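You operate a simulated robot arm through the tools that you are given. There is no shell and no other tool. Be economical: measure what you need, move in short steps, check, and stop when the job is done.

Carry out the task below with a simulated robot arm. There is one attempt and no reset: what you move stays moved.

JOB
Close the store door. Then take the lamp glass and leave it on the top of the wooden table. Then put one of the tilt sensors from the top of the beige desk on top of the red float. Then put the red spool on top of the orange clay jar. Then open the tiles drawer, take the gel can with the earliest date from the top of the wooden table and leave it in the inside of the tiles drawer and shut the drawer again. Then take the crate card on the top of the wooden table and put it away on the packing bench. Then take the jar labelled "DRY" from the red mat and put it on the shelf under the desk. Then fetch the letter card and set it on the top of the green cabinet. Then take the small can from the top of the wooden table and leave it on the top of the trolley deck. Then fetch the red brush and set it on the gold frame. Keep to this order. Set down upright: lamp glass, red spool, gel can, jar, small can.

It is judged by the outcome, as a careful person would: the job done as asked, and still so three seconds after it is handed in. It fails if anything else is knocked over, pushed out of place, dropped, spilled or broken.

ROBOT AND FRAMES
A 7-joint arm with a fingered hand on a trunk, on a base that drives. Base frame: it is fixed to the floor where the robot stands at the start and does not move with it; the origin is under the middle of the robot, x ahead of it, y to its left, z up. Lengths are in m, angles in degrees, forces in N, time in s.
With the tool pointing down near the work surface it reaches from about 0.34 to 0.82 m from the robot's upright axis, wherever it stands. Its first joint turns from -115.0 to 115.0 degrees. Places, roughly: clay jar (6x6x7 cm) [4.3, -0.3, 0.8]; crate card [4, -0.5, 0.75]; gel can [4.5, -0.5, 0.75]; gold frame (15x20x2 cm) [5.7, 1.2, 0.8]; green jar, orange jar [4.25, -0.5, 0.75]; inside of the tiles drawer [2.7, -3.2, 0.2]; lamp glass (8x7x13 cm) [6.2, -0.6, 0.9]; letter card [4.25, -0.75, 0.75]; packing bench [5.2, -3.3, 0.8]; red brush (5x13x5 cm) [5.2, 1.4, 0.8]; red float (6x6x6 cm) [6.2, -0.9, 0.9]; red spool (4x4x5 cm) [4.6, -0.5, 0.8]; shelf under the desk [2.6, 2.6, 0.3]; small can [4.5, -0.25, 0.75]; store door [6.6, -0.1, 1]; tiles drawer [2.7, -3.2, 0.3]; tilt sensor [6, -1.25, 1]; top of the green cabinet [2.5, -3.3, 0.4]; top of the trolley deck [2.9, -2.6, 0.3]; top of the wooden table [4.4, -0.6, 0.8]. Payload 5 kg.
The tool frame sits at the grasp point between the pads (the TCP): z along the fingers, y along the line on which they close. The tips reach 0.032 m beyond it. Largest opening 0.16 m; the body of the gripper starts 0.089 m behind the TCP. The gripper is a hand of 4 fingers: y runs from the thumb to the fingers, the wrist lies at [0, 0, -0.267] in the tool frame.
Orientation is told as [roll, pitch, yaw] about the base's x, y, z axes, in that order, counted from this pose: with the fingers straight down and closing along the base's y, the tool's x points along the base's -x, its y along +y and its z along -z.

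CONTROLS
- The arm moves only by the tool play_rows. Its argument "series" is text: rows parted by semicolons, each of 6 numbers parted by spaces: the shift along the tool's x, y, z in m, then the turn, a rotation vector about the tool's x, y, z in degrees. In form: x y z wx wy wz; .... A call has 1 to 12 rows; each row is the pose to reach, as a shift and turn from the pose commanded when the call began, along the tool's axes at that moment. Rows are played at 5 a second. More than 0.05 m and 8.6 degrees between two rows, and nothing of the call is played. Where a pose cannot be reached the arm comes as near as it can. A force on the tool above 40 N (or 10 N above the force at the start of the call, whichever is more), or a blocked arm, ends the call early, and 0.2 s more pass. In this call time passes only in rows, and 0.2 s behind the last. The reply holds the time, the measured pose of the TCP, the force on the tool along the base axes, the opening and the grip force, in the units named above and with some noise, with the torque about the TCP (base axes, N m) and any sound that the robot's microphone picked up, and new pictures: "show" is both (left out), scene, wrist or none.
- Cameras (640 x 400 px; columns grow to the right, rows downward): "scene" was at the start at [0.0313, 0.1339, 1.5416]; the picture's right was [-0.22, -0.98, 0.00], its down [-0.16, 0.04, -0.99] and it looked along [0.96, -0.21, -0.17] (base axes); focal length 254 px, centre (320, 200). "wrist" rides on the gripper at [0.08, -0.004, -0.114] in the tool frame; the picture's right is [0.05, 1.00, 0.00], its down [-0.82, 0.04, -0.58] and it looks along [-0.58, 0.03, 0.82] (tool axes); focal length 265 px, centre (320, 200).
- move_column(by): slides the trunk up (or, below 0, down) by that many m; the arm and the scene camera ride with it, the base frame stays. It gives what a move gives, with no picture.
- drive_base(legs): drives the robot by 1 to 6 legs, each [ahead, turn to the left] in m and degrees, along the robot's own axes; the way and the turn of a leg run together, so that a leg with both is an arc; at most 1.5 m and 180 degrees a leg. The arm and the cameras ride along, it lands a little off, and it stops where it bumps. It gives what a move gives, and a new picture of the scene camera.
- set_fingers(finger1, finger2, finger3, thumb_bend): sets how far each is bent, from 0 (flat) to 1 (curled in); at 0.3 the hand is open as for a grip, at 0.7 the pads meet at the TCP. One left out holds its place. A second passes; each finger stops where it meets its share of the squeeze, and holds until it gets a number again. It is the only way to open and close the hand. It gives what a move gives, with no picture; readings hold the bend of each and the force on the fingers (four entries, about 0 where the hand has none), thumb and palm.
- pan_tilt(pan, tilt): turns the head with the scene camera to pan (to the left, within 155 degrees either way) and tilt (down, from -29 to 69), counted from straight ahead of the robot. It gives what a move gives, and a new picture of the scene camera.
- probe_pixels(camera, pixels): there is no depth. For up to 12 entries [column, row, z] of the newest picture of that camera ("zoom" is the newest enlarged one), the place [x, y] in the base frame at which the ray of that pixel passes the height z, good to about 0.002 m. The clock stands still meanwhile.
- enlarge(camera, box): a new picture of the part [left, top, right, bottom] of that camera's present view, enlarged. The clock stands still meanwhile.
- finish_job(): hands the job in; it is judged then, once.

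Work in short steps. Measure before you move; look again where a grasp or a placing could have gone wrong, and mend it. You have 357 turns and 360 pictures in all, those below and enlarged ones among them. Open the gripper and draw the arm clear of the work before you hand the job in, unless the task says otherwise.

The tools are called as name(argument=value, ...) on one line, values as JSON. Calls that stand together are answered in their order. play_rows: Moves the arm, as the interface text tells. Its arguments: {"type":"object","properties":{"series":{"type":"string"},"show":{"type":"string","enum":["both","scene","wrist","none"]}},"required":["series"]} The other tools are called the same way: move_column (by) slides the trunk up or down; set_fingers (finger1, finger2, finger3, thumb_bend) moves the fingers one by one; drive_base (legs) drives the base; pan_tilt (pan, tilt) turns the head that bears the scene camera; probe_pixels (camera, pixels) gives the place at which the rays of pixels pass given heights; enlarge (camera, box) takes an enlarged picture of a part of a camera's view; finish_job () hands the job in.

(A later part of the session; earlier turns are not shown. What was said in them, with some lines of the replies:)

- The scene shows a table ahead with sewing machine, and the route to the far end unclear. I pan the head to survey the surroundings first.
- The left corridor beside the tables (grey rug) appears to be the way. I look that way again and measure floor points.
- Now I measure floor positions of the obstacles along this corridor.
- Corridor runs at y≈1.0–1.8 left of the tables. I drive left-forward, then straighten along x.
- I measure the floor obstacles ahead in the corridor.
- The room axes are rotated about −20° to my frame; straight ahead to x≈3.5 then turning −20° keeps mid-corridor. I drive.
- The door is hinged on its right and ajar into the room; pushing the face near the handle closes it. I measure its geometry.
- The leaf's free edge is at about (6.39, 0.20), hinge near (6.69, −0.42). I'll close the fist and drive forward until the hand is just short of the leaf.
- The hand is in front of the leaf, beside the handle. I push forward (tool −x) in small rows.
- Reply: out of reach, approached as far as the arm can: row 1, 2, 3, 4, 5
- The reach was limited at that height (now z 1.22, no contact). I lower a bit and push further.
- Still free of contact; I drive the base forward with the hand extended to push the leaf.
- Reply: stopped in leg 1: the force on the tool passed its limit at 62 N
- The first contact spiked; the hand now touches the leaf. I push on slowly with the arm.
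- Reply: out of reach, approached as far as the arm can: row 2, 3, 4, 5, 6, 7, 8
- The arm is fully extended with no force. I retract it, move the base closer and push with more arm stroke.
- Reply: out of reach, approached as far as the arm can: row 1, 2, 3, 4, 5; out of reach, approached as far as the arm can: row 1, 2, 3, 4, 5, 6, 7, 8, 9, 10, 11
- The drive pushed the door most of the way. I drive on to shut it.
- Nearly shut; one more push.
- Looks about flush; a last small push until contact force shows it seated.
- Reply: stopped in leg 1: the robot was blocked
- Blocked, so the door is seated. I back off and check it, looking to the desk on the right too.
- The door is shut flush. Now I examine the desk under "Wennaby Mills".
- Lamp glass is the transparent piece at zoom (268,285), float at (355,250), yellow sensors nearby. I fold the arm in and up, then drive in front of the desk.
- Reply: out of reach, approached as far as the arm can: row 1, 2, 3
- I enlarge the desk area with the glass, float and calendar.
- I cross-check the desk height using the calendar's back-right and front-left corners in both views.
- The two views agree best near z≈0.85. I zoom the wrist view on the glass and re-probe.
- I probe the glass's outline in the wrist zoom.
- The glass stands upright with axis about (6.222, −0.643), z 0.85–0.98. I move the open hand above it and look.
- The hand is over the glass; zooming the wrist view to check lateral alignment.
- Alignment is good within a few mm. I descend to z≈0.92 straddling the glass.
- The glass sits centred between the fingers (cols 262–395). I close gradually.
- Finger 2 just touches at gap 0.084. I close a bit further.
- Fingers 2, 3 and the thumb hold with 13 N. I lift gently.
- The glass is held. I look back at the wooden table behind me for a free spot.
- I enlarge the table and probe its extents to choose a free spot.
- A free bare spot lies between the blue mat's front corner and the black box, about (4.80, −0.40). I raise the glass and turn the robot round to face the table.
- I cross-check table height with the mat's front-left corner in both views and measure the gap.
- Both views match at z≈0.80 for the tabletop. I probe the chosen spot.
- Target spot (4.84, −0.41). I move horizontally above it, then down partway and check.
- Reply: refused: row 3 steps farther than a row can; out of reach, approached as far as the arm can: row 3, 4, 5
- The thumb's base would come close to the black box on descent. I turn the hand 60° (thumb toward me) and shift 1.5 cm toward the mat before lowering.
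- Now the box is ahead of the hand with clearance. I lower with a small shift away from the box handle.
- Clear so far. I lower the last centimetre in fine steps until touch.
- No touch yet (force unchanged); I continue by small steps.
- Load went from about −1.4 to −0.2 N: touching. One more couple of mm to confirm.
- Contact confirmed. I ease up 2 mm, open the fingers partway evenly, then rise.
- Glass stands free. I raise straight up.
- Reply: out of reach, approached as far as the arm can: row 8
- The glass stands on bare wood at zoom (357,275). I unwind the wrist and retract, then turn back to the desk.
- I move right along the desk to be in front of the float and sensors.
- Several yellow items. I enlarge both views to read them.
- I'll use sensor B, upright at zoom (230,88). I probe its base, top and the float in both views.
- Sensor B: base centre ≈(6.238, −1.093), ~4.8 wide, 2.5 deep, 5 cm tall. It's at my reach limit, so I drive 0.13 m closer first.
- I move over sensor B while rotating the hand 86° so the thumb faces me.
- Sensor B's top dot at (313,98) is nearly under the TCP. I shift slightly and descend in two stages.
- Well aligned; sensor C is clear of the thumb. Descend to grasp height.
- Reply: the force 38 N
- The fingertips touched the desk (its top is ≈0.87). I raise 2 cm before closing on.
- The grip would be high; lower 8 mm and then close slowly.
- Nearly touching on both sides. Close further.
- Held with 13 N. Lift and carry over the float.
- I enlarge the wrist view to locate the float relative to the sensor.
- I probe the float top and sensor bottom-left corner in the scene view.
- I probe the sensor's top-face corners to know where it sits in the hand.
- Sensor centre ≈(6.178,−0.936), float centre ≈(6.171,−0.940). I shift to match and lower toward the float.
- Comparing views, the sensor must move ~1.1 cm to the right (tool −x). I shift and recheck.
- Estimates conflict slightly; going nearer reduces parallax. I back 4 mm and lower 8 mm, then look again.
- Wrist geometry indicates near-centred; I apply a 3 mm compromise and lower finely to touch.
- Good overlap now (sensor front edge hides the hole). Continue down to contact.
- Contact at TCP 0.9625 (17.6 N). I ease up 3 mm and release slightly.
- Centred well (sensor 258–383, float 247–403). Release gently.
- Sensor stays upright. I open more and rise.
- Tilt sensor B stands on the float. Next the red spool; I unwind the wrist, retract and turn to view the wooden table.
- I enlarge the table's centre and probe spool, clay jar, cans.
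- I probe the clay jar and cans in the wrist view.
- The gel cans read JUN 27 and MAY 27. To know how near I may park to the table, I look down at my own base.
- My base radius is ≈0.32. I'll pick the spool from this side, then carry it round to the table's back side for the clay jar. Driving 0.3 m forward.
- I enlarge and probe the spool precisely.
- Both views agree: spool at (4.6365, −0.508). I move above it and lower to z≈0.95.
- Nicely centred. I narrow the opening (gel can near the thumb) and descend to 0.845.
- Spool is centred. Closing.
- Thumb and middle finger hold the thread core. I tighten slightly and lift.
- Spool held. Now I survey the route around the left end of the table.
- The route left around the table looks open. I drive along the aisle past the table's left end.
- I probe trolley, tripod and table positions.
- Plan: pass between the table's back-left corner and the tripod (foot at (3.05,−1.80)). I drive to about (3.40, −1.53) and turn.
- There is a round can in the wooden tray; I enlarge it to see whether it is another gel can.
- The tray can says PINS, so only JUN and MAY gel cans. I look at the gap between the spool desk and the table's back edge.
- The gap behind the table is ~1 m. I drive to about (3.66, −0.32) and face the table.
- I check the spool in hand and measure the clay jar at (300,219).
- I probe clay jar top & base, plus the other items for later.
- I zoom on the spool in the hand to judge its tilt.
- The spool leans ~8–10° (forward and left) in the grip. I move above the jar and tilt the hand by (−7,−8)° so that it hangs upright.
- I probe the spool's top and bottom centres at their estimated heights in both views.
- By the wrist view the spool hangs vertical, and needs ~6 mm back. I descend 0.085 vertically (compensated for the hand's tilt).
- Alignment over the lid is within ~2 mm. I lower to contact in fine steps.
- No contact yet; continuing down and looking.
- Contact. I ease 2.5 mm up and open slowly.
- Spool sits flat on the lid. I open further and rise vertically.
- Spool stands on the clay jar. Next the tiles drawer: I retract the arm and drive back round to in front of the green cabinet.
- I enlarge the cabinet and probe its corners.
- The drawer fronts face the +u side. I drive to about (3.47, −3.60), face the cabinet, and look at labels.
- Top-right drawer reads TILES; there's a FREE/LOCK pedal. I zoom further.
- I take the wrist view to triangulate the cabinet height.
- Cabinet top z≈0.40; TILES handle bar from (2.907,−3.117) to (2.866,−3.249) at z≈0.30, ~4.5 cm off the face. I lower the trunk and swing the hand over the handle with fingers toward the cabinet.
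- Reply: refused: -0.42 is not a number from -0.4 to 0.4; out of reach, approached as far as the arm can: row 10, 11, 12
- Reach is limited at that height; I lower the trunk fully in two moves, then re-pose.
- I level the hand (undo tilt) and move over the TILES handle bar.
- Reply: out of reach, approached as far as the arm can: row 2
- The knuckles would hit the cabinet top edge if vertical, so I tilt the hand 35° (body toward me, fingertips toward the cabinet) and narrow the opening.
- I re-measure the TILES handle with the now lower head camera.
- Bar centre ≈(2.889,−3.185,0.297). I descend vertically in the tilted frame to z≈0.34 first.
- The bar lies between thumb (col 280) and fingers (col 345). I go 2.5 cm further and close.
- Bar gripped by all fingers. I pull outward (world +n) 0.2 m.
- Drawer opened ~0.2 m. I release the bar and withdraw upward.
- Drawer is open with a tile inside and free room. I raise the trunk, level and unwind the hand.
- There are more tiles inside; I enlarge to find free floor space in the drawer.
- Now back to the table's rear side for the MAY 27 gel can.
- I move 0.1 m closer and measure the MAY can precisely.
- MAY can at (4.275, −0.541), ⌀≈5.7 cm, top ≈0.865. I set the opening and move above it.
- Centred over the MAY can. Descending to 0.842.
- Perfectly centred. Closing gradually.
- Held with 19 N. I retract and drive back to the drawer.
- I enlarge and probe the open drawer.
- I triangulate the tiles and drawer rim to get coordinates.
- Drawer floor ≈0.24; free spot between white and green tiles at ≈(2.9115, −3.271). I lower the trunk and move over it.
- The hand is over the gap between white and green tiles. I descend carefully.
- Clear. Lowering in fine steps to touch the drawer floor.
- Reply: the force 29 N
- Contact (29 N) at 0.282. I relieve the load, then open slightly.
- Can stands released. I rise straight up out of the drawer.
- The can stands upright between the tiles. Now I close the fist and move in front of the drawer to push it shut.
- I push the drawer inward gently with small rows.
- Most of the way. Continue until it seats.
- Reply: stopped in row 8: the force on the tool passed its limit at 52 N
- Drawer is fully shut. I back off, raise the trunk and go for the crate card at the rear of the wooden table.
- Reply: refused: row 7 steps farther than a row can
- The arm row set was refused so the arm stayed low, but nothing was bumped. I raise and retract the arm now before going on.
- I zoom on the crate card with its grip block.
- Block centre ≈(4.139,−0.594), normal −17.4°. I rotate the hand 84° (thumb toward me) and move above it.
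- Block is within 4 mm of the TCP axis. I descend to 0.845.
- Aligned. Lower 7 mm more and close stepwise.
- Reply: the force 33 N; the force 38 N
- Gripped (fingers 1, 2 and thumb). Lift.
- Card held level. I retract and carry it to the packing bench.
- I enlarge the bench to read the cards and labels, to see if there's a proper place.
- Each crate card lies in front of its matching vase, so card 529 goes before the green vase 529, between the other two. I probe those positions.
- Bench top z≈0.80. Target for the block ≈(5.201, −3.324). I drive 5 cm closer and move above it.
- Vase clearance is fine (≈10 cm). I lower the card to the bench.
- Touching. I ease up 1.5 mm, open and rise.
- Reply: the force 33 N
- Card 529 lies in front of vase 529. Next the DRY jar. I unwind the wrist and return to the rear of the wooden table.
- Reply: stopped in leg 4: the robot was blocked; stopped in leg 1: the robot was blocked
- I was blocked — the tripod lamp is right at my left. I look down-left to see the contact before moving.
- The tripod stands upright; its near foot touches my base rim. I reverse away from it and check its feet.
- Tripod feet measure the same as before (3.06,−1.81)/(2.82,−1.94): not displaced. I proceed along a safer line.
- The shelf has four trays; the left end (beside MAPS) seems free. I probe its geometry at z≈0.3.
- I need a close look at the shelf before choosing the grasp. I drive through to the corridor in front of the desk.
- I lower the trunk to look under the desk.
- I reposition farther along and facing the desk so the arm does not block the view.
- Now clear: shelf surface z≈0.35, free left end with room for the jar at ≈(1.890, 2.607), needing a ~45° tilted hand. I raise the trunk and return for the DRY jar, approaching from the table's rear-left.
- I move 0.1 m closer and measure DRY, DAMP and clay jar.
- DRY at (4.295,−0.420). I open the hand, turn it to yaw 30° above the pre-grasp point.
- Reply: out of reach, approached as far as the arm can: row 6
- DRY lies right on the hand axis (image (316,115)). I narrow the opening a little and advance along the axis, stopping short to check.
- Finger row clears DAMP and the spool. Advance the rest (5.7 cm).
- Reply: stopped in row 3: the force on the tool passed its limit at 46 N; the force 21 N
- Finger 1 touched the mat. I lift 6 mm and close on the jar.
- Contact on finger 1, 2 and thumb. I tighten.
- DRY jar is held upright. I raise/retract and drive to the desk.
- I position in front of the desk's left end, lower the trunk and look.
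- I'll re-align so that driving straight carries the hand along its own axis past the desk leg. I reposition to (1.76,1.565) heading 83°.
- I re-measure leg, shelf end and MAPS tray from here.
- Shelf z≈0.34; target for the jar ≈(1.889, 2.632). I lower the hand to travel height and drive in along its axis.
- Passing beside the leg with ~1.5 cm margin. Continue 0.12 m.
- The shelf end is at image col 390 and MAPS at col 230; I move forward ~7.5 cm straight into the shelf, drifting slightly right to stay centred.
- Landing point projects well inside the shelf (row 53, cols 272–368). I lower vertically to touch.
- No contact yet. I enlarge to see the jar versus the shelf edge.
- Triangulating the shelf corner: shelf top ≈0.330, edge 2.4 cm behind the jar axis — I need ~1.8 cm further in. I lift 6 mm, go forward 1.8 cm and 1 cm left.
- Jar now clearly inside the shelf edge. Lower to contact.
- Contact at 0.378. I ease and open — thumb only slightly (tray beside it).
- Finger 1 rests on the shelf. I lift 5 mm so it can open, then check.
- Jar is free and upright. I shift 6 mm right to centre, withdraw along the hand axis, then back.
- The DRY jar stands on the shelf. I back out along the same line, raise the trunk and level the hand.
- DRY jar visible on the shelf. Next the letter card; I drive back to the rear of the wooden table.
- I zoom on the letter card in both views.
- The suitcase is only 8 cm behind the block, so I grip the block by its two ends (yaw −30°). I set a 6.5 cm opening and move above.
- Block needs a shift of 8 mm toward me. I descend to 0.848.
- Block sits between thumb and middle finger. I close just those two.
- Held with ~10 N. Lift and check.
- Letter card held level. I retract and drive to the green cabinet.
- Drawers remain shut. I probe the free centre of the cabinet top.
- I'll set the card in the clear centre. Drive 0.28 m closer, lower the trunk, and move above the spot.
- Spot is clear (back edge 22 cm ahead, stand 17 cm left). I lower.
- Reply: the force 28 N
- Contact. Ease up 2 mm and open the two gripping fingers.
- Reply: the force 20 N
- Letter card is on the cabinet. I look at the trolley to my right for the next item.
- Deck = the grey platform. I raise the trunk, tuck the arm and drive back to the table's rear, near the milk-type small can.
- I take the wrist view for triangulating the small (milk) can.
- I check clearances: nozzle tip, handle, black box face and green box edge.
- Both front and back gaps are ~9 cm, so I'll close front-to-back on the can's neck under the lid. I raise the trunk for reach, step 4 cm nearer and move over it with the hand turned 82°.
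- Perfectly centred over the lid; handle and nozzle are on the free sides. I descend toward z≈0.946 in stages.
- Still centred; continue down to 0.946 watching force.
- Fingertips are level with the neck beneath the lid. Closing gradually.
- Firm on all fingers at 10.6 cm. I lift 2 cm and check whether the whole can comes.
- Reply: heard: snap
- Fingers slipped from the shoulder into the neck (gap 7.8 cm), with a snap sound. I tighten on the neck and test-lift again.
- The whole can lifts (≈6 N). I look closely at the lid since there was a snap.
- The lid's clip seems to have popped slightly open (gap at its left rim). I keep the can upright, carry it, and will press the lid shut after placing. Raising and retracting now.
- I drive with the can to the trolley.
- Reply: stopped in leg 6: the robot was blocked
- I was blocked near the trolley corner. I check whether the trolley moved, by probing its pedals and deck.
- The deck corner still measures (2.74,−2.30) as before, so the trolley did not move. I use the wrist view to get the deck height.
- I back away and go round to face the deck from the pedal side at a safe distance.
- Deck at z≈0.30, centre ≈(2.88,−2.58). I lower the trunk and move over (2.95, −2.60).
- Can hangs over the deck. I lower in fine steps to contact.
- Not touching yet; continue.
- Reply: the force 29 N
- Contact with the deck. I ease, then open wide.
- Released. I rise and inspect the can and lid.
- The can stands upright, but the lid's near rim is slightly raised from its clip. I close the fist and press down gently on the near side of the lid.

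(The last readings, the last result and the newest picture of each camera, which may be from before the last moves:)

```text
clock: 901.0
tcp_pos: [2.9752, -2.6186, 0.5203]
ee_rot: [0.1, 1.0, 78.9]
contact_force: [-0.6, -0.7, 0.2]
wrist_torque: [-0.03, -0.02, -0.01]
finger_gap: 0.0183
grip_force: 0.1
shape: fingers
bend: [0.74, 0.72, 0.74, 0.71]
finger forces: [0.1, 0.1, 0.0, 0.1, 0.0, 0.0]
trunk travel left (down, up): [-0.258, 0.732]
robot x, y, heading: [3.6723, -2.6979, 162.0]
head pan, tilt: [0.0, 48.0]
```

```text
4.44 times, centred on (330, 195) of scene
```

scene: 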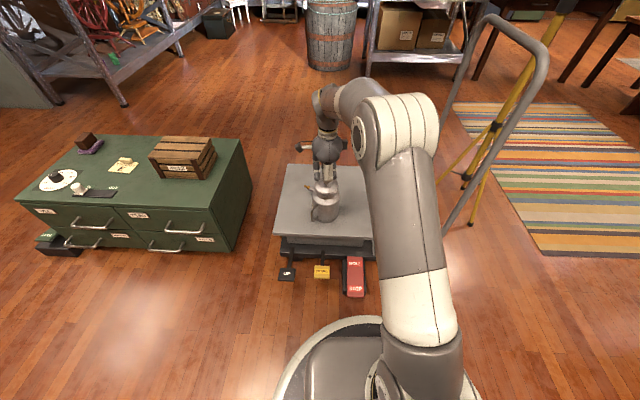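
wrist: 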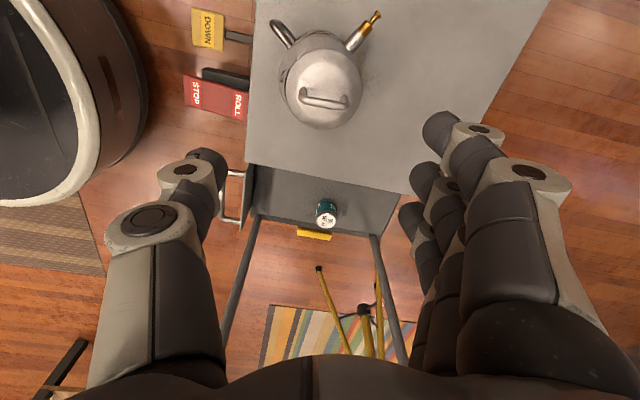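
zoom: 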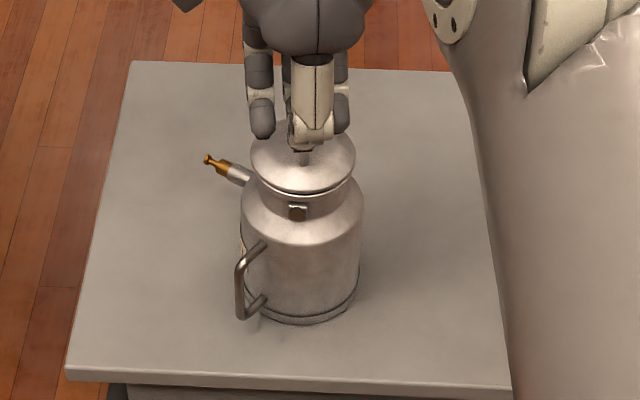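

Just above the ring. Continue downward with the force guard.

play_rows(series="0 0 0.006 0 0 0; 0 0 0.012 0 0 0; 0 0 0.018 0 0 0; 0 0 0.024 0 0 0; 0 0 0.028 0 0 0; 0 0 0.032 0 0 0; 0 0 0.036 0 0 0; 0 0 0.04 0 0 0", show="none")

enlarge(camera="scene", box=[300, 160, 360, 230])

```text
clock: 901.7
tcp_pos: [2.9729, -2.6172, 0.5113]
ee_rot: [1.0, 1.0, 79.1]
contact_force: [3.2, -0.6, 7.8]
wrist_torque: [0.0, 0.08, 0.0]
finger_gap: 0.0199
grip_force: 0.1
shape: fingers
bend: [0.74, 0.75, 0.74, 0.69]
finger forces: [0.1, 0.0, 0.0, 0.0, 0.0, 0.0]
trunk travel left (down, up): [-0.258, 0.732]
robot x, y, heading: [3.6752, -2.6997, 162.3]
head pan, tilt: [0.0, 48.0]
stopped in row 3: the force on the tool passed its limit at 42 N (the readings are from after the stop); the commanded pose is now the measured one
```

```text
5.71 times, centred on (330, 195) of scene
```

zoom: 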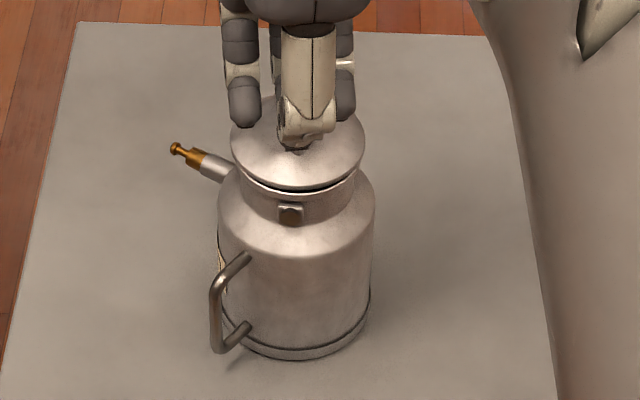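

It stopped at 42 N on the ring; the rim seems still slightly up. I press nearer the clip (on the rim, 1.4 cm closer to me).

play_rows(series="0 0 -0.015 0 0 0; 0 -0.016 -0.015 0 0 0; 0 -0.016 0 0 0 0; 0 -0.016 0.01 0 0 0; 0 -0.016 0.018 0 0 0; 0 -0.016 0.024 0 0 0; 0 -0.016 0.03 0 0 0; 0 -0.016 0.036 0 0 0; 0 -0.016 0.042 0 0 0; 0 -0.016 0.048 0 0 0", show="none")

enlarge(camera="scene", box=[300, 160, 360, 230])

```text
clock: 903.0
tcp_pos: [2.9834, -2.6195, 0.5026]
ee_rot: [2.0, 1.0, 79.1]
contact_force: [7.1, -1.8, 22.4]
wrist_torque: [0.16, 0.45, -0.04]
finger_gap: 0.0208
grip_force: 5.2
shape: fingers
bend: [0.74, 0.75, 0.74, 0.69]
finger forces: [0.1, 10.6, 0.0, 0.1, 0.1, 0.0]
trunk travel left (down, up): [-0.258, 0.732]
robot x, y, heading: [3.6718, -2.7005, 161.9]
head pan, tilt: [0.0, 48.0]
stopped in row 6: the force on the tool passed its limit at 46 N (the readings are from after the stop); the commanded pose is now the measured one
```

```text
5.71 times, centred on (330, 195) of scene
```

zoom: 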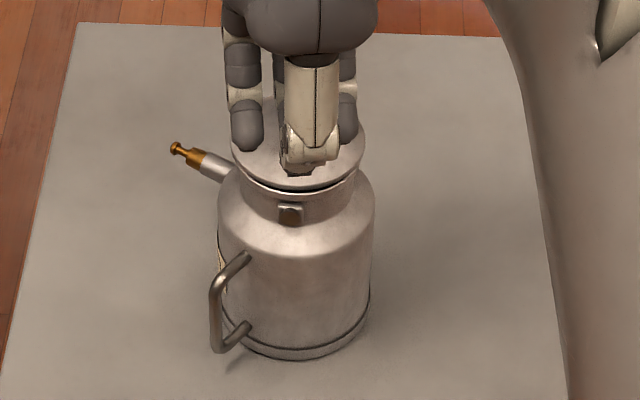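

I raise the hand and zoom in close on the lid and clip.

play_rows(series="0 0 -0.03 0 0 0; 0 0 -0.07 0 0 0; 0 0 -0.11 0 0 0; 0 0 -0.15 0 0 0", show="wrist")

enlarge(camera="scene", box=[312, 165, 348, 205])

enlarge(camera="wrist", box=[260, 20, 400, 130])

```text
clock: 904.0
tcp_pos: [2.9906, -2.6178, 0.6497]
ee_rot: [1.4, 1.0, 79.1]
contact_force: [-0.3, -1.0, 0.4]
wrist_torque: [0.0, -0.03, -0.01]
finger_gap: 0.0197
grip_force: 0.0
shape: fingers
bend: [0.74, 0.74, 0.74, 0.69]
finger forces: [0.0, 0.0, 0.0, 0.0, 0.0, 0.1]
trunk travel left (down, up): [-0.258, 0.732]
robot x, y, heading: [3.6666, -2.7001, 162.0]
head pan, tilt: [0.0, 48.0]
```

wrist: 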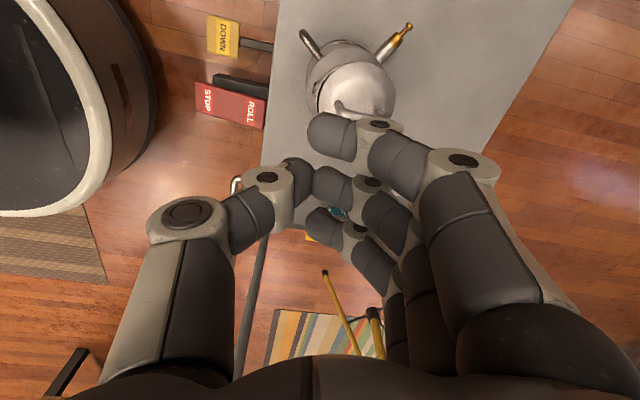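

```text
10.00 times, centred on (330, 185) of scene
```

zoom: 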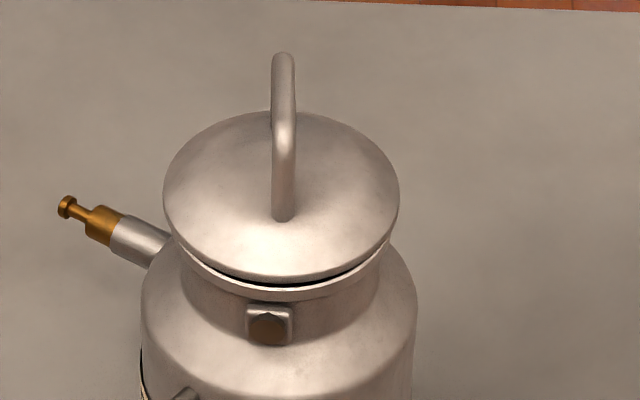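

```text
3.64 times, centred on (330, 75) of wrist
```

zoom: 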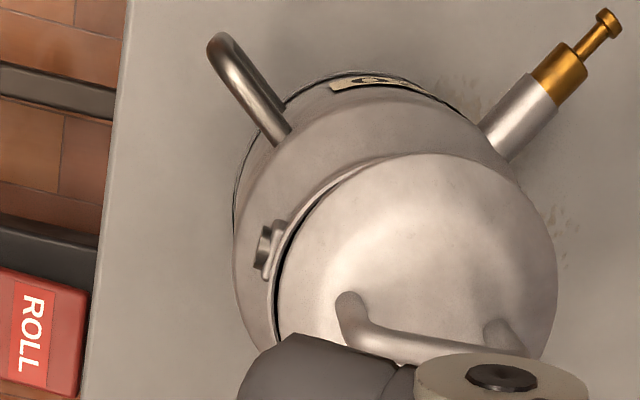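

A small gap remains at the near rim; the neck button under the lid was likely pressed by my thumb. I try one brisker push on the near rim to re-latch it.

play_rows(series="0 0 0.04 0 0 0; 0 0 0.08 0 0 0; 0 0 0.11 0 0 0; 0 0 0.13 0 0 0; 0 0 0.175 0 0 0", show="none")

enlarge(camera="scene", box=[312, 165, 348, 205])

```text
clock: 905.1
tcp_pos: [2.9789, -2.6194, 0.4965]
ee_rot: [2.1, 1.1, 79.4]
contact_force: [-0.2, 0.3, -0.7]
wrist_torque: [-0.02, -0.02, 0.02]
finger_gap: 0.02
grip_force: 0.0
shape: fingers
bend: [0.74, 0.74, 0.74, 0.69]
finger forces: [0.0, 0.1, 0.0, 0.1, 0.0, 0.1]
trunk travel left (down, up): [-0.258, 0.732]
robot x, y, heading: [3.6723, -2.7018, 162.0]
head pan, tilt: [0.0, 48.0]
stopped in row 5: the force on the tool passed its limit at 58 N (the readings are from after the stop); the commanded pose is now the measured one
```

```text
10.00 times, centred on (330, 185) of scene
```

zoom: 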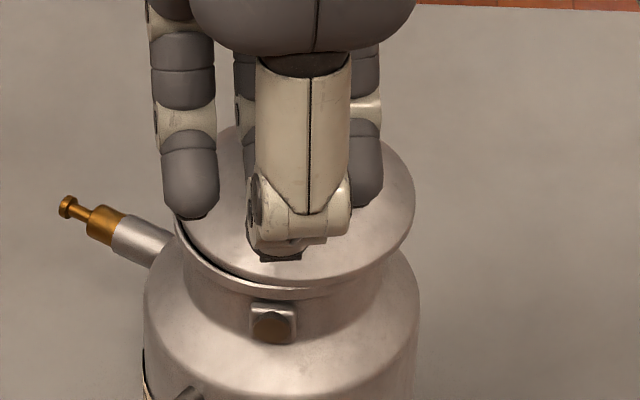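

The lid shifted slightly to the right — it is a loose push-fit lid. I raise and look from both cameras.

play_rows(series="0 0 -0.03 0 0 0; 0 0 -0.07 0 0 0; 0.02 0 -0.11 0 0 0; 0.05 0 -0.15 0 0 0; 0.08 0 -0.18 0 0 0", show="wrist")

enlarge(camera="scene", box=[308, 160, 352, 210])

enlarge(camera="wrist", box=[260, 40, 420, 180])

```text
clock: 906.4
tcp_pos: [2.9706, -2.6956, 0.6776]
ee_rot: [2.2, 1.2, 79.2]
contact_force: [-0.3, -0.8, -0.2]
wrist_torque: [-0.05, -0.02, -0.03]
finger_gap: 0.0203
grip_force: 0.0
shape: fingers
bend: [0.74, 0.74, 0.74, 0.69]
finger forces: [0.1, 0.1, 0.0, 0.0, 0.0, 0.0]
trunk travel left (down, up): [-0.258, 0.732]
robot x, y, heading: [3.6723, -2.7021, 161.9]
head pan, tilt: [0.0, 48.0]
```

wrist: 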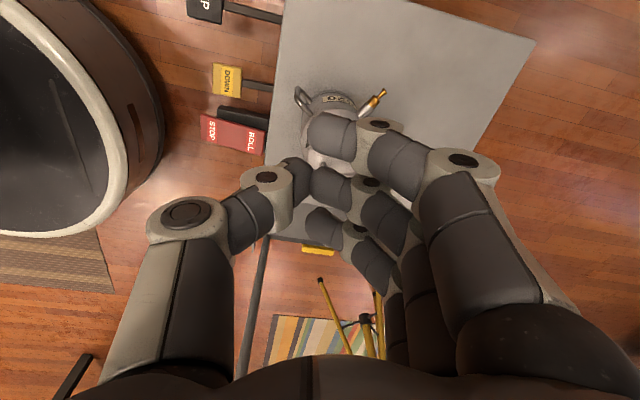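

```text
8.00 times, centred on (330, 185) of scene
```

zoom: 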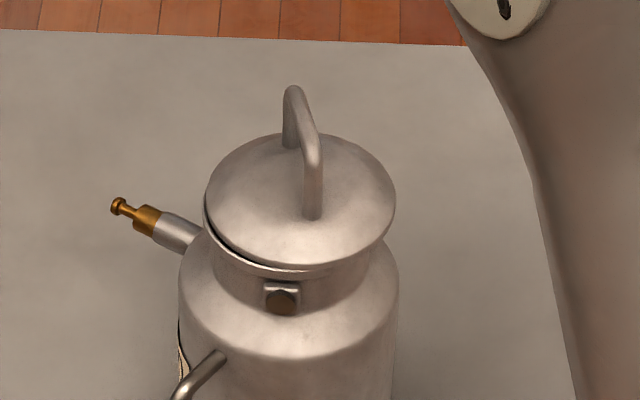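

```text
2.86 times, centred on (340, 110) of wrist
```

zoom: 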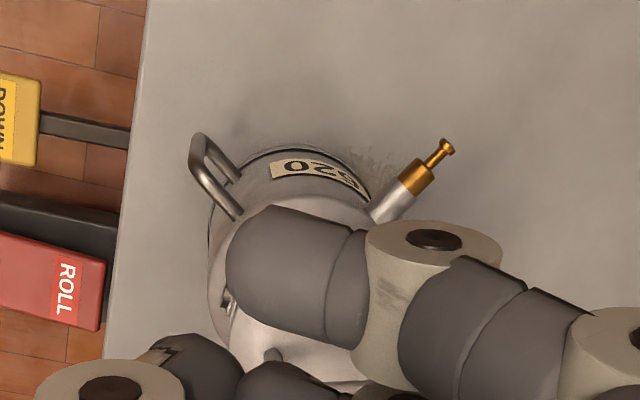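

The lid is a loose fit, now slightly turned and shifted right. I open the hand and look straight down to see its offset.

set_fingers(finger1=0.4, finger2=0.4, finger3=0.4, thumb_bend=0.4)

play_rows(series="-0.03 0.02 0 -1 0 0; -0.06 0.03 0 -2 -1 0; -0.08 0.03 0 -2.2 -1.2 0", show="wrist")

enlarge(camera="wrist", box=[240, 20, 420, 160])

```text
clock: 907.4
tcp_pos: [2.9712, -2.6963, 0.6788]
ee_rot: [2.2, 1.2, 79.2]
contact_force: [1.4, -0.6, 0.8]
wrist_torque: [-0.02, 0.0, 0.0]
finger_gap: 0.1306
grip_force: 0.1
shape: fingers
bend: [0.4, 0.4, 0.4, 0.4]
finger forces: [0.1, 0.0, 0.0, 0.1, 0.0, 0.0]
trunk travel left (down, up): [-0.258, 0.732]
robot x, y, heading: [3.6733, -2.699, 162.0]
head pan, tilt: [0.0, 48.0]
```

```text
clock: 908.1
tcp_pos: [2.9562, -2.6116, 0.6765]
ee_rot: [4.4, -0.1, 79.1]
contact_force: [-1.4, -0.7, 0.0]
wrist_torque: [0.06, -0.01, -0.01]
finger_gap: 0.1306
grip_force: 0.1
shape: fingers
bend: [0.4, 0.4, 0.4, 0.4]
finger forces: [0.0, 0.0, 0.0, 0.0, 0.1, 0.0]
trunk travel left (down, up): [-0.258, 0.732]
robot x, y, heading: [3.6728, -2.7006, 162.1]
head pan, tilt: [0.0, 48.0]
```

wrist: 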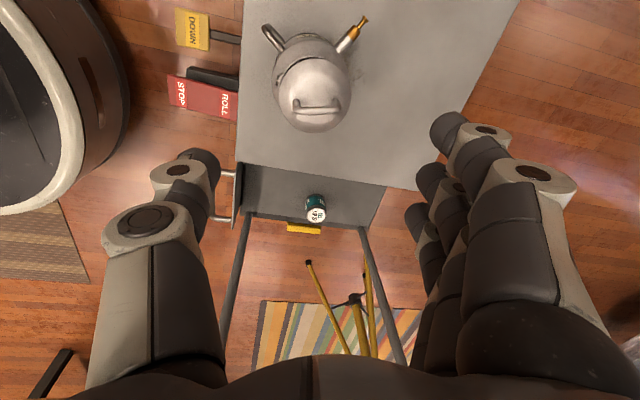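

```text
refused: no pictures are left
```

All pictures are used up, so the rest is by computation and force feedback. From remembered views (robot at (3.96,1.06) and the look-back at (5.66,−0.63)) I triangulate the brush at ≈(5.178,1.357), long axis along ~68°, and the gold frame at ≈(5.704,1.189), bench top ≈0.81. First I leave the can: level the hand, raise trunk and arm.

play_rows(series="0 0 -0.04 2.2 0 0; 0 0 -0.08 4.4 0 0; 0 0 -0.12 4.4 0 0", show="none")

move_column(by=0.35)

play_rows(series="0.002 -0.018 -0.01 0 0 -7.5; 0.004 -0.036 -0.02 0 0 -15; 0.006 -0.054 -0.03 0 0 -22.5; 0.008 -0.072 -0.03 0 0 -30; 0.01 -0.09 -0.03 0 0 -37.5; 0.012 -0.108 -0.03 0 0 -45; 0.014 -0.126 -0.03 0 0 -52.5; 0.016 -0.144 -0.03 0 0 -60; 0.018 -0.162 -0.03 0 0 -67.5; 0.02 -0.18 -0.03 0 0 -75; 0.022 -0.2 -0.03 0 0 -82.5", show="none")

```text
clock: 909.0
tcp_pos: [2.9647, -2.6145, 0.7971]
ee_rot: [0.0, 0.1, 79.1]
contact_force: [0.0, 0.0, 0.5]
wrist_torque: [0.01, -0.03, -0.03]
finger_gap: 0.131
grip_force: 0.0
shape: fingers
bend: [0.4, 0.4, 0.4, 0.4]
finger forces: [0.0, 0.0, 0.1, 0.0, 0.0, 0.1]
trunk travel left (down, up): [-0.258, 0.732]
robot x, y, heading: [3.6705, -2.7016, 162.2]
head pan, tilt: [0.0, 48.0]
no pictures are left
```

```text
clock: 912.4
tcp_pos: [2.9645, -2.6132, 1.1483]
ee_rot: [0.2, 0.0, 79.2]
contact_force: [-0.4, -0.3, 0.3]
wrist_torque: [0.01, 0.0, 0.0]
finger_gap: 0.1309
grip_force: 0.0
shape: fingers
bend: [0.4, 0.4, 0.4, 0.4]
finger forces: [0.0, 0.0, 0.0, 0.1, 0.0, 0.0]
trunk travel left (down, up): [-0.608, 0.382]
robot x, y, heading: [3.6722, -2.7012, 162.0]
head pan, tilt: [0.0, 48.0]
```

```text
clock: 914.8
tcp_pos: [3.158, -2.6745, 1.1767]
ee_rot: [-0.1, -0.1, 161.8]
contact_force: [-0.2, -0.9, -0.6]
wrist_torque: [-0.03, -0.02, 0.02]
finger_gap: 0.1309
grip_force: 0.0
shape: fingers
bend: [0.4, 0.4, 0.4, 0.4]
finger forces: [0.0, 0.0, 0.0, 0.1, 0.0, 0.1]
trunk travel left (down, up): [-0.608, 0.382]
robot x, y, heading: [3.6704, -2.7006, 162.1]
head pan, tilt: [0.0, 48.0]
no pictures are left
```

Hand is level and compact. Now I drive the known aisle to the tool bench.

drive_base(legs=[[0, -159.8], [1.0, 0], [0, 67.2]])

```text
clock: 929.5
tcp_pos: [4.7267, -2.1401, 1.177]
ee_rot: [0.0, -0.1, 69.6]
contact_force: [0.3, 0.1, 0.1]
wrist_torque: [0.03, 0.0, 0.0]
finger_gap: 0.1307
grip_force: 0.1
shape: fingers
bend: [0.4, 0.4, 0.4, 0.4]
finger forces: [0.0, 0.1, 0.1, 0.0, 0.0, 0.1]
trunk travel left (down, up): [-0.608, 0.382]
robot x, y, heading: [4.6825, -2.6555, 70.2]
head pan, tilt: [0.0, 48.0]
```

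drive_base(legs=[[0, -0.6], [1.5, 0]])

```text
clock: 937.1
tcp_pos: [5.2853, -0.7607, 1.1768]
ee_rot: [0.0, -0.1, 67.4]
contact_force: [-0.3, 0.2, 0.3]
wrist_torque: [0.0, 0.03, 0.04]
finger_gap: 0.1309
grip_force: 0.1
shape: fingers
bend: [0.4, 0.4, 0.4, 0.4]
finger forces: [0.0, 0.0, 0.0, 0.0, 0.0, 0.1]
trunk travel left (down, up): [-0.608, 0.382]
robot x, y, heading: [5.2238, -1.2699, 67.8]
head pan, tilt: [0.0, 48.0]
```

drive_base(legs=[[0, 2.6], [1.5, 0], [0.2, 0]])

```text
clock: 946.0
tcp_pos: [5.7867, 0.812, 1.1763]
ee_rot: [0.0, 0.1, 71.3]
contact_force: [-0.9, -0.1, -0.1]
wrist_torque: [-0.02, 0.02, -0.01]
finger_gap: 0.1306
grip_force: 0.0
shape: fingers
bend: [0.4, 0.4, 0.4, 0.4]
finger forces: [0.0, 0.1, 0.0, 0.0, 0.1, 0.0]
trunk travel left (down, up): [-0.608, 0.382]
robot x, y, heading: [5.7575, 0.2993, 72.0]
head pan, tilt: [0.0, 48.0]
```

drive_base(legs=[[0, 74.7], [0.655, 0], [0, -76.5]])

```text
clock: 956.2
tcp_pos: [5.2864, 1.1832, 1.1766]
ee_rot: [0.0, 0.0, 66.8]
contact_force: [0.5, 0.1, -0.5]
wrist_torque: [0.0, 0.0, 0.0]
finger_gap: 0.1309
grip_force: 0.0
shape: fingers
bend: [0.4, 0.4, 0.4, 0.4]
finger forces: [0.1, 0.0, 0.0, 0.1, 0.0, 0.0]
trunk travel left (down, up): [-0.608, 0.382]
robot x, y, heading: [5.2151, 0.6728, 67.1]
head pan, tilt: [0.0, 48.0]
```

Robot is at (5.215,0.673) facing the bench. I set an 8 cm opening and move above the computed brush position.

set_fingers(finger1=0.52, finger2=0.52, finger3=0.52, thumb_bend=0.52)

play_rows(series="-0.025 0.035 0 0 0 0; -0.05 0.07 0 0 0 0; -0.075 0.105 0 0 0 0; -0.1 0.14 0 0 0 0; -0.117 0.168 0 0 0 0; -0.117 0.168 0.05 0 0 0; -0.117 0.168 0.1 0 0 0; -0.117 0.168 0.15 0 0 0; -0.117 0.168 0.2 0 0 0; -0.117 0.168 0.23 0 0 0", show="none")

```text
clock: 957.2
tcp_pos: [5.2852, 1.1831, 1.1766]
ee_rot: [0.0, 0.1, 66.7]
contact_force: [0.9, 0.3, -0.1]
wrist_torque: [0.04, 0.02, -0.03]
finger_gap: 0.0842
grip_force: 0.1
shape: fingers
bend: [0.52, 0.52, 0.52, 0.52]
finger forces: [0.0, 0.0, 0.1, 0.0, 0.1, 0.0]
trunk travel left (down, up): [-0.608, 0.382]
robot x, y, heading: [5.2133, 0.6758, 67.2]
head pan, tilt: [0.0, 48.0]
```

```text
clock: 959.4
tcp_pos: [5.1787, 1.355, 0.9465]
ee_rot: [-0.1, 0.0, 66.7]
contact_force: [0.1, -0.7, -0.2]
wrist_torque: [-0.02, 0.02, -0.03]
finger_gap: 0.0839
grip_force: 0.2
shape: fingers
bend: [0.52, 0.52, 0.52, 0.52]
finger forces: [0.0, 0.1, 0.1, 0.0, 0.1, 0.0]
trunk travel left (down, up): [-0.608, 0.382]
robot x, y, heading: [5.213, 0.6768, 67.0]
head pan, tilt: [0.0, 48.0]
no pictures are left
```

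I descend gently in short calls, watching per-finger forces.

play_rows(series="0 0 0.01 0 0 0; 0 0 0.02 0 0 0; 0 0 0.03 0 0 0; 0 0 0.038 0 0 0; 0 0 0.044 0 0 0", show="none")

play_rows(series="0 0 0.004 0 0 0; 0 0 0.008 0 0 0; 0 0 0.012 0 0 0", show="none")

play_rows(series="0 0 0.004 0 0 0; 0 0 0.008 0 0 0; 0 0 0.012 0 0 0", show="none")

```text
clock: 960.6
tcp_pos: [5.1784, 1.3551, 0.9016]
ee_rot: [0.0, 0.0, 66.7]
contact_force: [0.2, -0.2, -0.1]
wrist_torque: [0.0, 0.03, 0.03]
finger_gap: 0.084
grip_force: 0.1
shape: fingers
bend: [0.52, 0.52, 0.52, 0.52]
finger forces: [0.0, 0.1, 0.0, 0.0, 0.0, 0.1]
trunk travel left (down, up): [-0.608, 0.382]
robot x, y, heading: [5.2152, 0.6725, 67.3]
head pan, tilt: [0.0, 48.0]
no pictures are left
```

```text
clock: 961.4
tcp_pos: [5.1787, 1.3576, 0.8902]
ee_rot: [0.0, -0.1, 66.8]
contact_force: [0.7, 0.3, 1.4]
wrist_torque: [0.02, 0.0, -0.01]
finger_gap: 0.0839
grip_force: 0.0
shape: fingers
bend: [0.52, 0.52, 0.52, 0.52]
finger forces: [0.1, 0.0, 0.1, 0.1, 0.0, 0.0]
trunk travel left (down, up): [-0.608, 0.382]
robot x, y, heading: [5.2174, 0.675, 67.2]
head pan, tilt: [0.0, 48.0]
no pictures are left
```

```text
clock: 962.2
tcp_pos: [5.1791, 1.3572, 0.8789]
ee_rot: [0.0, 0.1, 66.8]
contact_force: [-0.2, -0.5, 0.1]
wrist_torque: [0.03, 0.0, -0.01]
finger_gap: 0.0841
grip_force: 0.0
shape: fingers
bend: [0.52, 0.52, 0.52, 0.52]
finger forces: [0.0, 0.1, 0.0, 0.0, 0.0, 0.0]
trunk travel left (down, up): [-0.608, 0.382]
robot x, y, heading: [5.2198, 0.6718, 67.0]
head pan, tilt: [0.0, 48.0]
no pictures are left
```

No contact at 0.879: fingers seem to straddle. Continue to 0.862.

play_rows(series="0 0 0.004 0 0 0; 0 0 0.008 0 0 0; 0 0 0.012 0 0 0", show="none")

play_rows(series="0 0 0.003 0 0 0; 0 0 0.006 0 0 0", show="none")

```text
clock: 963.0
tcp_pos: [5.1785, 1.3579, 0.8664]
ee_rot: [-0.1, 0.0, 66.8]
contact_force: [-0.1, 0.6, 0.4]
wrist_torque: [-0.06, 0.01, 0.05]
finger_gap: 0.084
grip_force: 0.1
shape: fingers
bend: [0.52, 0.52, 0.52, 0.52]
finger forces: [0.1, 0.0, 0.1, 0.1, 0.0, 0.0]
trunk travel left (down, up): [-0.608, 0.382]
robot x, y, heading: [5.216, 0.673, 67.5]
head pan, tilt: [0.0, 48.0]
no pictures are left
```

```text
clock: 963.6
tcp_pos: [5.1788, 1.3566, 0.8591]
ee_rot: [0.0, 0.0, 66.9]
contact_force: [0.2, -0.3, 0.5]
wrist_torque: [0.04, 0.01, -0.04]
finger_gap: 0.0839
grip_force: 0.1
shape: fingers
bend: [0.52, 0.52, 0.52, 0.52]
finger forces: [0.1, 0.1, 0.0, 0.0, 0.0, 0.0]
trunk travel left (down, up): [-0.608, 0.382]
robot x, y, heading: [5.2136, 0.6725, 67.2]
head pan, tilt: [0.0, 48.0]
no pictures are left
```

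At 0.859 with no contact, I close slowly to feel the brush.

set_fingers(finger1=0.57, finger2=0.57, finger3=0.57, thumb_bend=0.57)

set_fingers(finger1=0.61, finger2=0.61, finger3=0.61, thumb_bend=0.61)

```text
clock: 964.6
tcp_pos: [5.1778, 1.3577, 0.8587]
ee_rot: [-0.1, -0.1, 66.7]
contact_force: [-0.1, 0.4, -0.5]
wrist_torque: [-0.02, 0.0, -0.04]
finger_gap: 0.0695
grip_force: 0.3
shape: fingers
bend: [0.56, 0.56, 0.56, 0.56]
finger forces: [0.0, 0.1, 0.0, 0.0, 0.2, 0.0]
trunk travel left (down, up): [-0.608, 0.382]
robot x, y, heading: [5.2188, 0.6767, 67.4]
head pan, tilt: [0.0, 48.0]
```

```text
clock: 965.6
tcp_pos: [5.1777, 1.3578, 0.8599]
ee_rot: [0.0, -0.1, 66.8]
contact_force: [-0.1, -0.4, -0.4]
wrist_torque: [-0.01, 0.02, 0.0]
finger_gap: 0.0573
grip_force: 4.4
shape: fingers
bend: [0.59, 0.59, 0.59, 0.59]
finger forces: [1.4, 1.5, 1.6, 0.0, 4.4, 0.1]
trunk travel left (down, up): [-0.608, 0.382]
robot x, y, heading: [5.2147, 0.6684, 67.3]
head pan, tilt: [0.0, 48.0]
```

All three fingers and the thumb meet an object ~5 cm wide, evenly — the brush. I tighten and lift.

set_fingers(finger1=0.67, finger2=0.67, finger3=0.67, thumb_bend=0.67)

play_rows(series="0 0 -0.02 0 0 0; 0 0 -0.05 0 0 0; 0 0 -0.09 0 0 0; 0 0 -0.13 0 0 0; 0 0 -0.17 0 0 0; 0 0 -0.2 0 0 0", show="none")

```text
clock: 966.6
tcp_pos: [5.1787, 1.3566, 0.8613]
ee_rot: [0.0, 0.1, 66.8]
contact_force: [-0.9, -0.4, 0.0]
wrist_torque: [0.01, 0.0, -0.01]
finger_gap: 0.0555
grip_force: 16.6
shape: fingers
bend: [0.62, 0.62, 0.62, 0.62]
finger forces: [5.5, 5.6, 5.7, 0.1, 16.9, 0.1]
trunk travel left (down, up): [-0.608, 0.382]
robot x, y, heading: [5.2169, 0.6764, 67.1]
head pan, tilt: [0.0, 48.0]
```

```text
clock: 968.0
tcp_pos: [5.1789, 1.3577, 1.0605]
ee_rot: [-0.2, -0.1, 66.8]
contact_force: [0.3, -0.5, -1.2]
wrist_torque: [-0.01, 0.03, -0.02]
finger_gap: 0.0553
grip_force: 17.2
shape: fingers
bend: [0.62, 0.62, 0.62, 0.62]
finger forces: [5.4, 5.6, 5.6, 0.0, 16.9, 0.0]
trunk travel left (down, up): [-0.608, 0.382]
robot x, y, heading: [5.2169, 0.6693, 67.2]
head pan, tilt: [0.0, 48.0]
no pictures are left
```

The brush is held (≈1.2 N, balanced). I carry it sideways at z≈1.06 to above the gold frame.

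play_rows(series="-0.0043 -0.0458 0 0 0 0; -0.0086 -0.0915 0 0 0 0; -0.0129 -0.1373 0 0 0 0; -0.0172 -0.183 0 0 0 0; -0.0215 -0.2288 0 0 0 0; -0.0258 -0.2745 0 0 0 0; -0.03 -0.3203 0 0 0 0; -0.0343 -0.366 0 0 0 0; -0.0386 -0.4118 0 0 0 0; -0.0429 -0.4575 0 0 0 0; -0.0472 -0.5033 0 0 0 0; -0.0515 -0.549 0 0 0 0", show="none")

```text
clock: 970.6
tcp_pos: [5.7028, 1.1857, 1.0619]
ee_rot: [0.0, 0.0, 67.0]
contact_force: [0.4, -0.8, -0.6]
wrist_torque: [0.02, -0.01, 0.0]
finger_gap: 0.0554
grip_force: 17.6
shape: fingers
bend: [0.62, 0.62, 0.62, 0.62]
finger forces: [5.4, 5.6, 5.8, 0.0, 16.8, 0.0]
trunk travel left (down, up): [-0.608, 0.382]
robot x, y, heading: [5.2158, 0.6707, 67.4]
head pan, tilt: [0.0, 48.0]
no pictures are left
```

Now over the frame's computed centre. On the frame (2 cm thick) contact should come near TCP 0.88, on bare bench at 0.86 — a useful check. Lowering.

play_rows(series="0 0 0.04 0 0 0; 0 0 0.08 0 0 0; 0 0 0.12 0 0 0; 0 0 0.15 0 0 0; 0 0 0.163 0 0 0", show="none")

play_rows(series="0 0 0.003 0 0 0; 0 0 0.006 0 0 0; 0 0 0.009 0 0 0", show="none")

play_rows(series="0 0 0.003 0 0 0; 0 0 0.005 0 0 0", show="none")

```text
clock: 971.8
tcp_pos: [5.7015, 1.1873, 0.8975]
ee_rot: [0.0, 0.0, 66.7]
contact_force: [0.4, 0.2, -1.3]
wrist_torque: [0.01, 0.0, 0.01]
finger_gap: 0.0554
grip_force: 17.0
shape: fingers
bend: [0.62, 0.62, 0.62, 0.62]
finger forces: [5.4, 5.6, 5.7, 0.0, 16.7, 0.0]
trunk travel left (down, up): [-0.608, 0.382]
robot x, y, heading: [5.2156, 0.6684, 67.1]
head pan, tilt: [0.0, 48.0]
no pictures are left
```

```text
clock: 972.6
tcp_pos: [5.7039, 1.1869, 0.8877]
ee_rot: [0.0, 0.0, 66.8]
contact_force: [-0.3, -0.8, -0.8]
wrist_torque: [0.0, 0.01, 0.0]
finger_gap: 0.0553
grip_force: 16.4
shape: fingers
bend: [0.62, 0.62, 0.62, 0.62]
finger forces: [5.4, 5.6, 5.7, 0.0, 16.7, 0.1]
trunk travel left (down, up): [-0.608, 0.382]
robot x, y, heading: [5.213, 0.6698, 67.2]
head pan, tilt: [0.0, 48.0]
no pictures are left
```

```text
clock: 973.2
tcp_pos: [5.7038, 1.1879, 0.8841]
ee_rot: [0.0, 0.0, 66.8]
contact_force: [-0.3, -1.3, -0.9]
wrist_torque: [0.03, 0.04, -0.01]
finger_gap: 0.0551
grip_force: 16.3
shape: fingers
bend: [0.62, 0.62, 0.62, 0.62]
finger forces: [5.4, 5.7, 5.8, 0.1, 16.7, 0.1]
trunk travel left (down, up): [-0.608, 0.382]
robot x, y, heading: [5.2199, 0.6708, 67.4]
head pan, tilt: [0.0, 48.0]
no pictures are left
```

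play_rows(series="0 0 0.002 0 0 0; 0 0 0.004 0 0 0", show="none")

play_rows(series="0 0 0.002 0 0 0; 0 0 0.004 0 0 0", show="none")

```text
clock: 973.8
tcp_pos: [5.7035, 1.1878, 0.8813]
ee_rot: [-0.1, -0.1, 66.8]
contact_force: [0.0, -0.4, 2.5]
wrist_torque: [-0.01, -0.07, 0.01]
finger_gap: 0.0557
grip_force: 17.5
shape: fingers
bend: [0.62, 0.62, 0.62, 0.62]
finger forces: [5.9, 6.0, 6.2, 0.0, 17.5, 0.1]
trunk travel left (down, up): [-0.608, 0.382]
robot x, y, heading: [5.216, 0.6716, 67.4]
head pan, tilt: [0.0, 48.0]
no pictures are left
```

```text
clock: 974.4
tcp_pos: [5.7028, 1.1885, 0.8803]
ee_rot: [-0.1, -0.4, 66.7]
contact_force: [-0.8, 0.8, 23.7]
wrist_torque: [-0.02, -0.12, 0.03]
finger_gap: 0.0552
grip_force: 20.7
shape: fingers
bend: [0.63, 0.63, 0.63, 0.63]
finger forces: [7.0, 7.0, 6.9, 0.0, 20.2, 0.0]
trunk travel left (down, up): [-0.608, 0.382]
robot x, y, heading: [5.2167, 0.6741, 67.3]
head pan, tilt: [0.0, 48.0]
no pictures are left
```

Contact at 0.881 — exactly one frame thickness above the bench, with nearly no torque: the brush rests on the frame. I ease off, release and rise.

play_rows(series="0 0 -0.004 0 0 0", show="none")

set_fingers(finger1=0.58, finger2=0.58, finger3=0.58, thumb_bend=0.58)

set_fingers(finger1=0.51, finger2=0.51, finger3=0.51, thumb_bend=0.51)

play_rows(series="0 0 -0.01 0 0 0; 0 0 -0.03 0 0 0; 0 0 -0.06 0 0 0; 0 0 -0.1 0 0 0; 0 0 -0.14 0 0 0; 0 0 -0.18 0 0 0; 0 0 -0.22 0 0 0; 0 0 -0.26 0 0 0", show="none")

```text
clock: 974.8
tcp_pos: [5.7031, 1.1876, 0.8795]
ee_rot: [-0.1, -0.2, 66.7]
contact_force: [2.3, 3.7, 12.5]
wrist_torque: [0.07, -0.19, 0.02]
finger_gap: 0.0553
grip_force: 19.3
shape: fingers
bend: [0.63, 0.63, 0.63, 0.63]
finger forces: [6.3, 6.4, 6.4, 0.0, 19.9, 0.0]
trunk travel left (down, up): [-0.608, 0.382]
robot x, y, heading: [5.216, 0.6739, 67.3]
head pan, tilt: [0.0, 48.0]
no pictures are left
```

```text
clock: 975.8
tcp_pos: [5.7028, 1.1876, 0.8803]
ee_rot: [0.0, 0.0, 66.8]
contact_force: [-0.3, 0.1, -0.6]
wrist_torque: [0.01, 0.01, 0.0]
finger_gap: 0.0639
grip_force: 0.0
shape: fingers
bend: [0.57, 0.57, 0.57, 0.57]
finger forces: [0.0, 0.0, 0.0, 0.1, 0.1, 0.1]
trunk travel left (down, up): [-0.608, 0.382]
robot x, y, heading: [5.2184, 0.6694, 67.2]
head pan, tilt: [0.0, 48.0]
```

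```text
clock: 976.8
tcp_pos: [5.7032, 1.1872, 0.8819]
ee_rot: [0.0, 0.0, 66.8]
contact_force: [0.4, 0.5, 0.2]
wrist_torque: [0.02, -0.01, 0.0]
finger_gap: 0.0865
grip_force: 0.1
shape: fingers
bend: [0.51, 0.51, 0.51, 0.51]
finger forces: [0.0, 0.0, 0.1, 0.0, 0.0, 0.0]
trunk travel left (down, up): [-0.608, 0.382]
robot x, y, heading: [5.2134, 0.6732, 67.2]
head pan, tilt: [0.0, 48.0]
```

```text
clock: 978.6
tcp_pos: [5.7018, 1.1884, 1.1407]
ee_rot: [0.0, 0.1, 66.8]
contact_force: [1.2, 0.6, 0.1]
wrist_torque: [-0.03, -0.01, 0.02]
finger_gap: 0.0867
grip_force: 0.1
shape: fingers
bend: [0.51, 0.51, 0.51, 0.51]
finger forces: [0.1, 0.1, 0.0, 0.0, 0.0, 0.0]
trunk travel left (down, up): [-0.608, 0.382]
robot x, y, heading: [5.2142, 0.6725, 67.0]
head pan, tilt: [0.0, 48.0]
no pictures are left
```

The brush is released without any residual force. I draw the arm back from the bench and back the base off a little before handing in.

play_rows(series="0.04 0.03 -0.01 0 0 0; 0.08 0.06 -0.02 0 0 0; 0.12 0.09 -0.03 0 0 0; 0.15 0.12 -0.04 0 0 0; 0.17 0.15 -0.05 0 0 0", show="none")

drive_base(legs=[[-0.1, 0]])

finish_job()

```text
refused: row 1 steps farther than a row can; nothing moved
```

```text
clock: 979.7
tcp_pos: [5.6629, 1.0933, 1.1419]
ee_rot: [0.0, -0.2, 66.8]
contact_force: [0.1, 0.1, 0.5]
wrist_torque: [-0.02, 0.03, 0.02]
finger_gap: 0.0868
grip_force: 0.1
shape: fingers
bend: [0.51, 0.51, 0.51, 0.51]
finger forces: [0.0, 0.1, 0.0, 0.0, 0.0, 0.1]
trunk travel left (down, up): [-0.608, 0.382]
robot x, y, heading: [5.1742, 0.5771, 67.3]
head pan, tilt: [0.0, 48.0]
```

```text
The job is handed in.
```

I carried out all ten steps in order and handed the job in, but the small can's lid came loose along the way, and I could not check the last step by picture.

- **Small can lid:** It snapped loose when I gripped the can. The can stands upright on the trolley deck with the lid still on, but the lid is turned and not fully seated. My attempts to press it shut shifted it slightly.
- **Red brush:** I ran out of pictures before this step, so I placed it on the gold frame using computed positions and contact force. It touched down one frame thickness above the bench.
- **Bumps:** I touched the tripod lamp and later the trolley while driving. Neither had moved when I measured them afterwards.
- **Arm at hand-in:** My last arm-retract command was refused, so I only backed the base off 0.1 m with the hand open and about 0.3 m above the bench.
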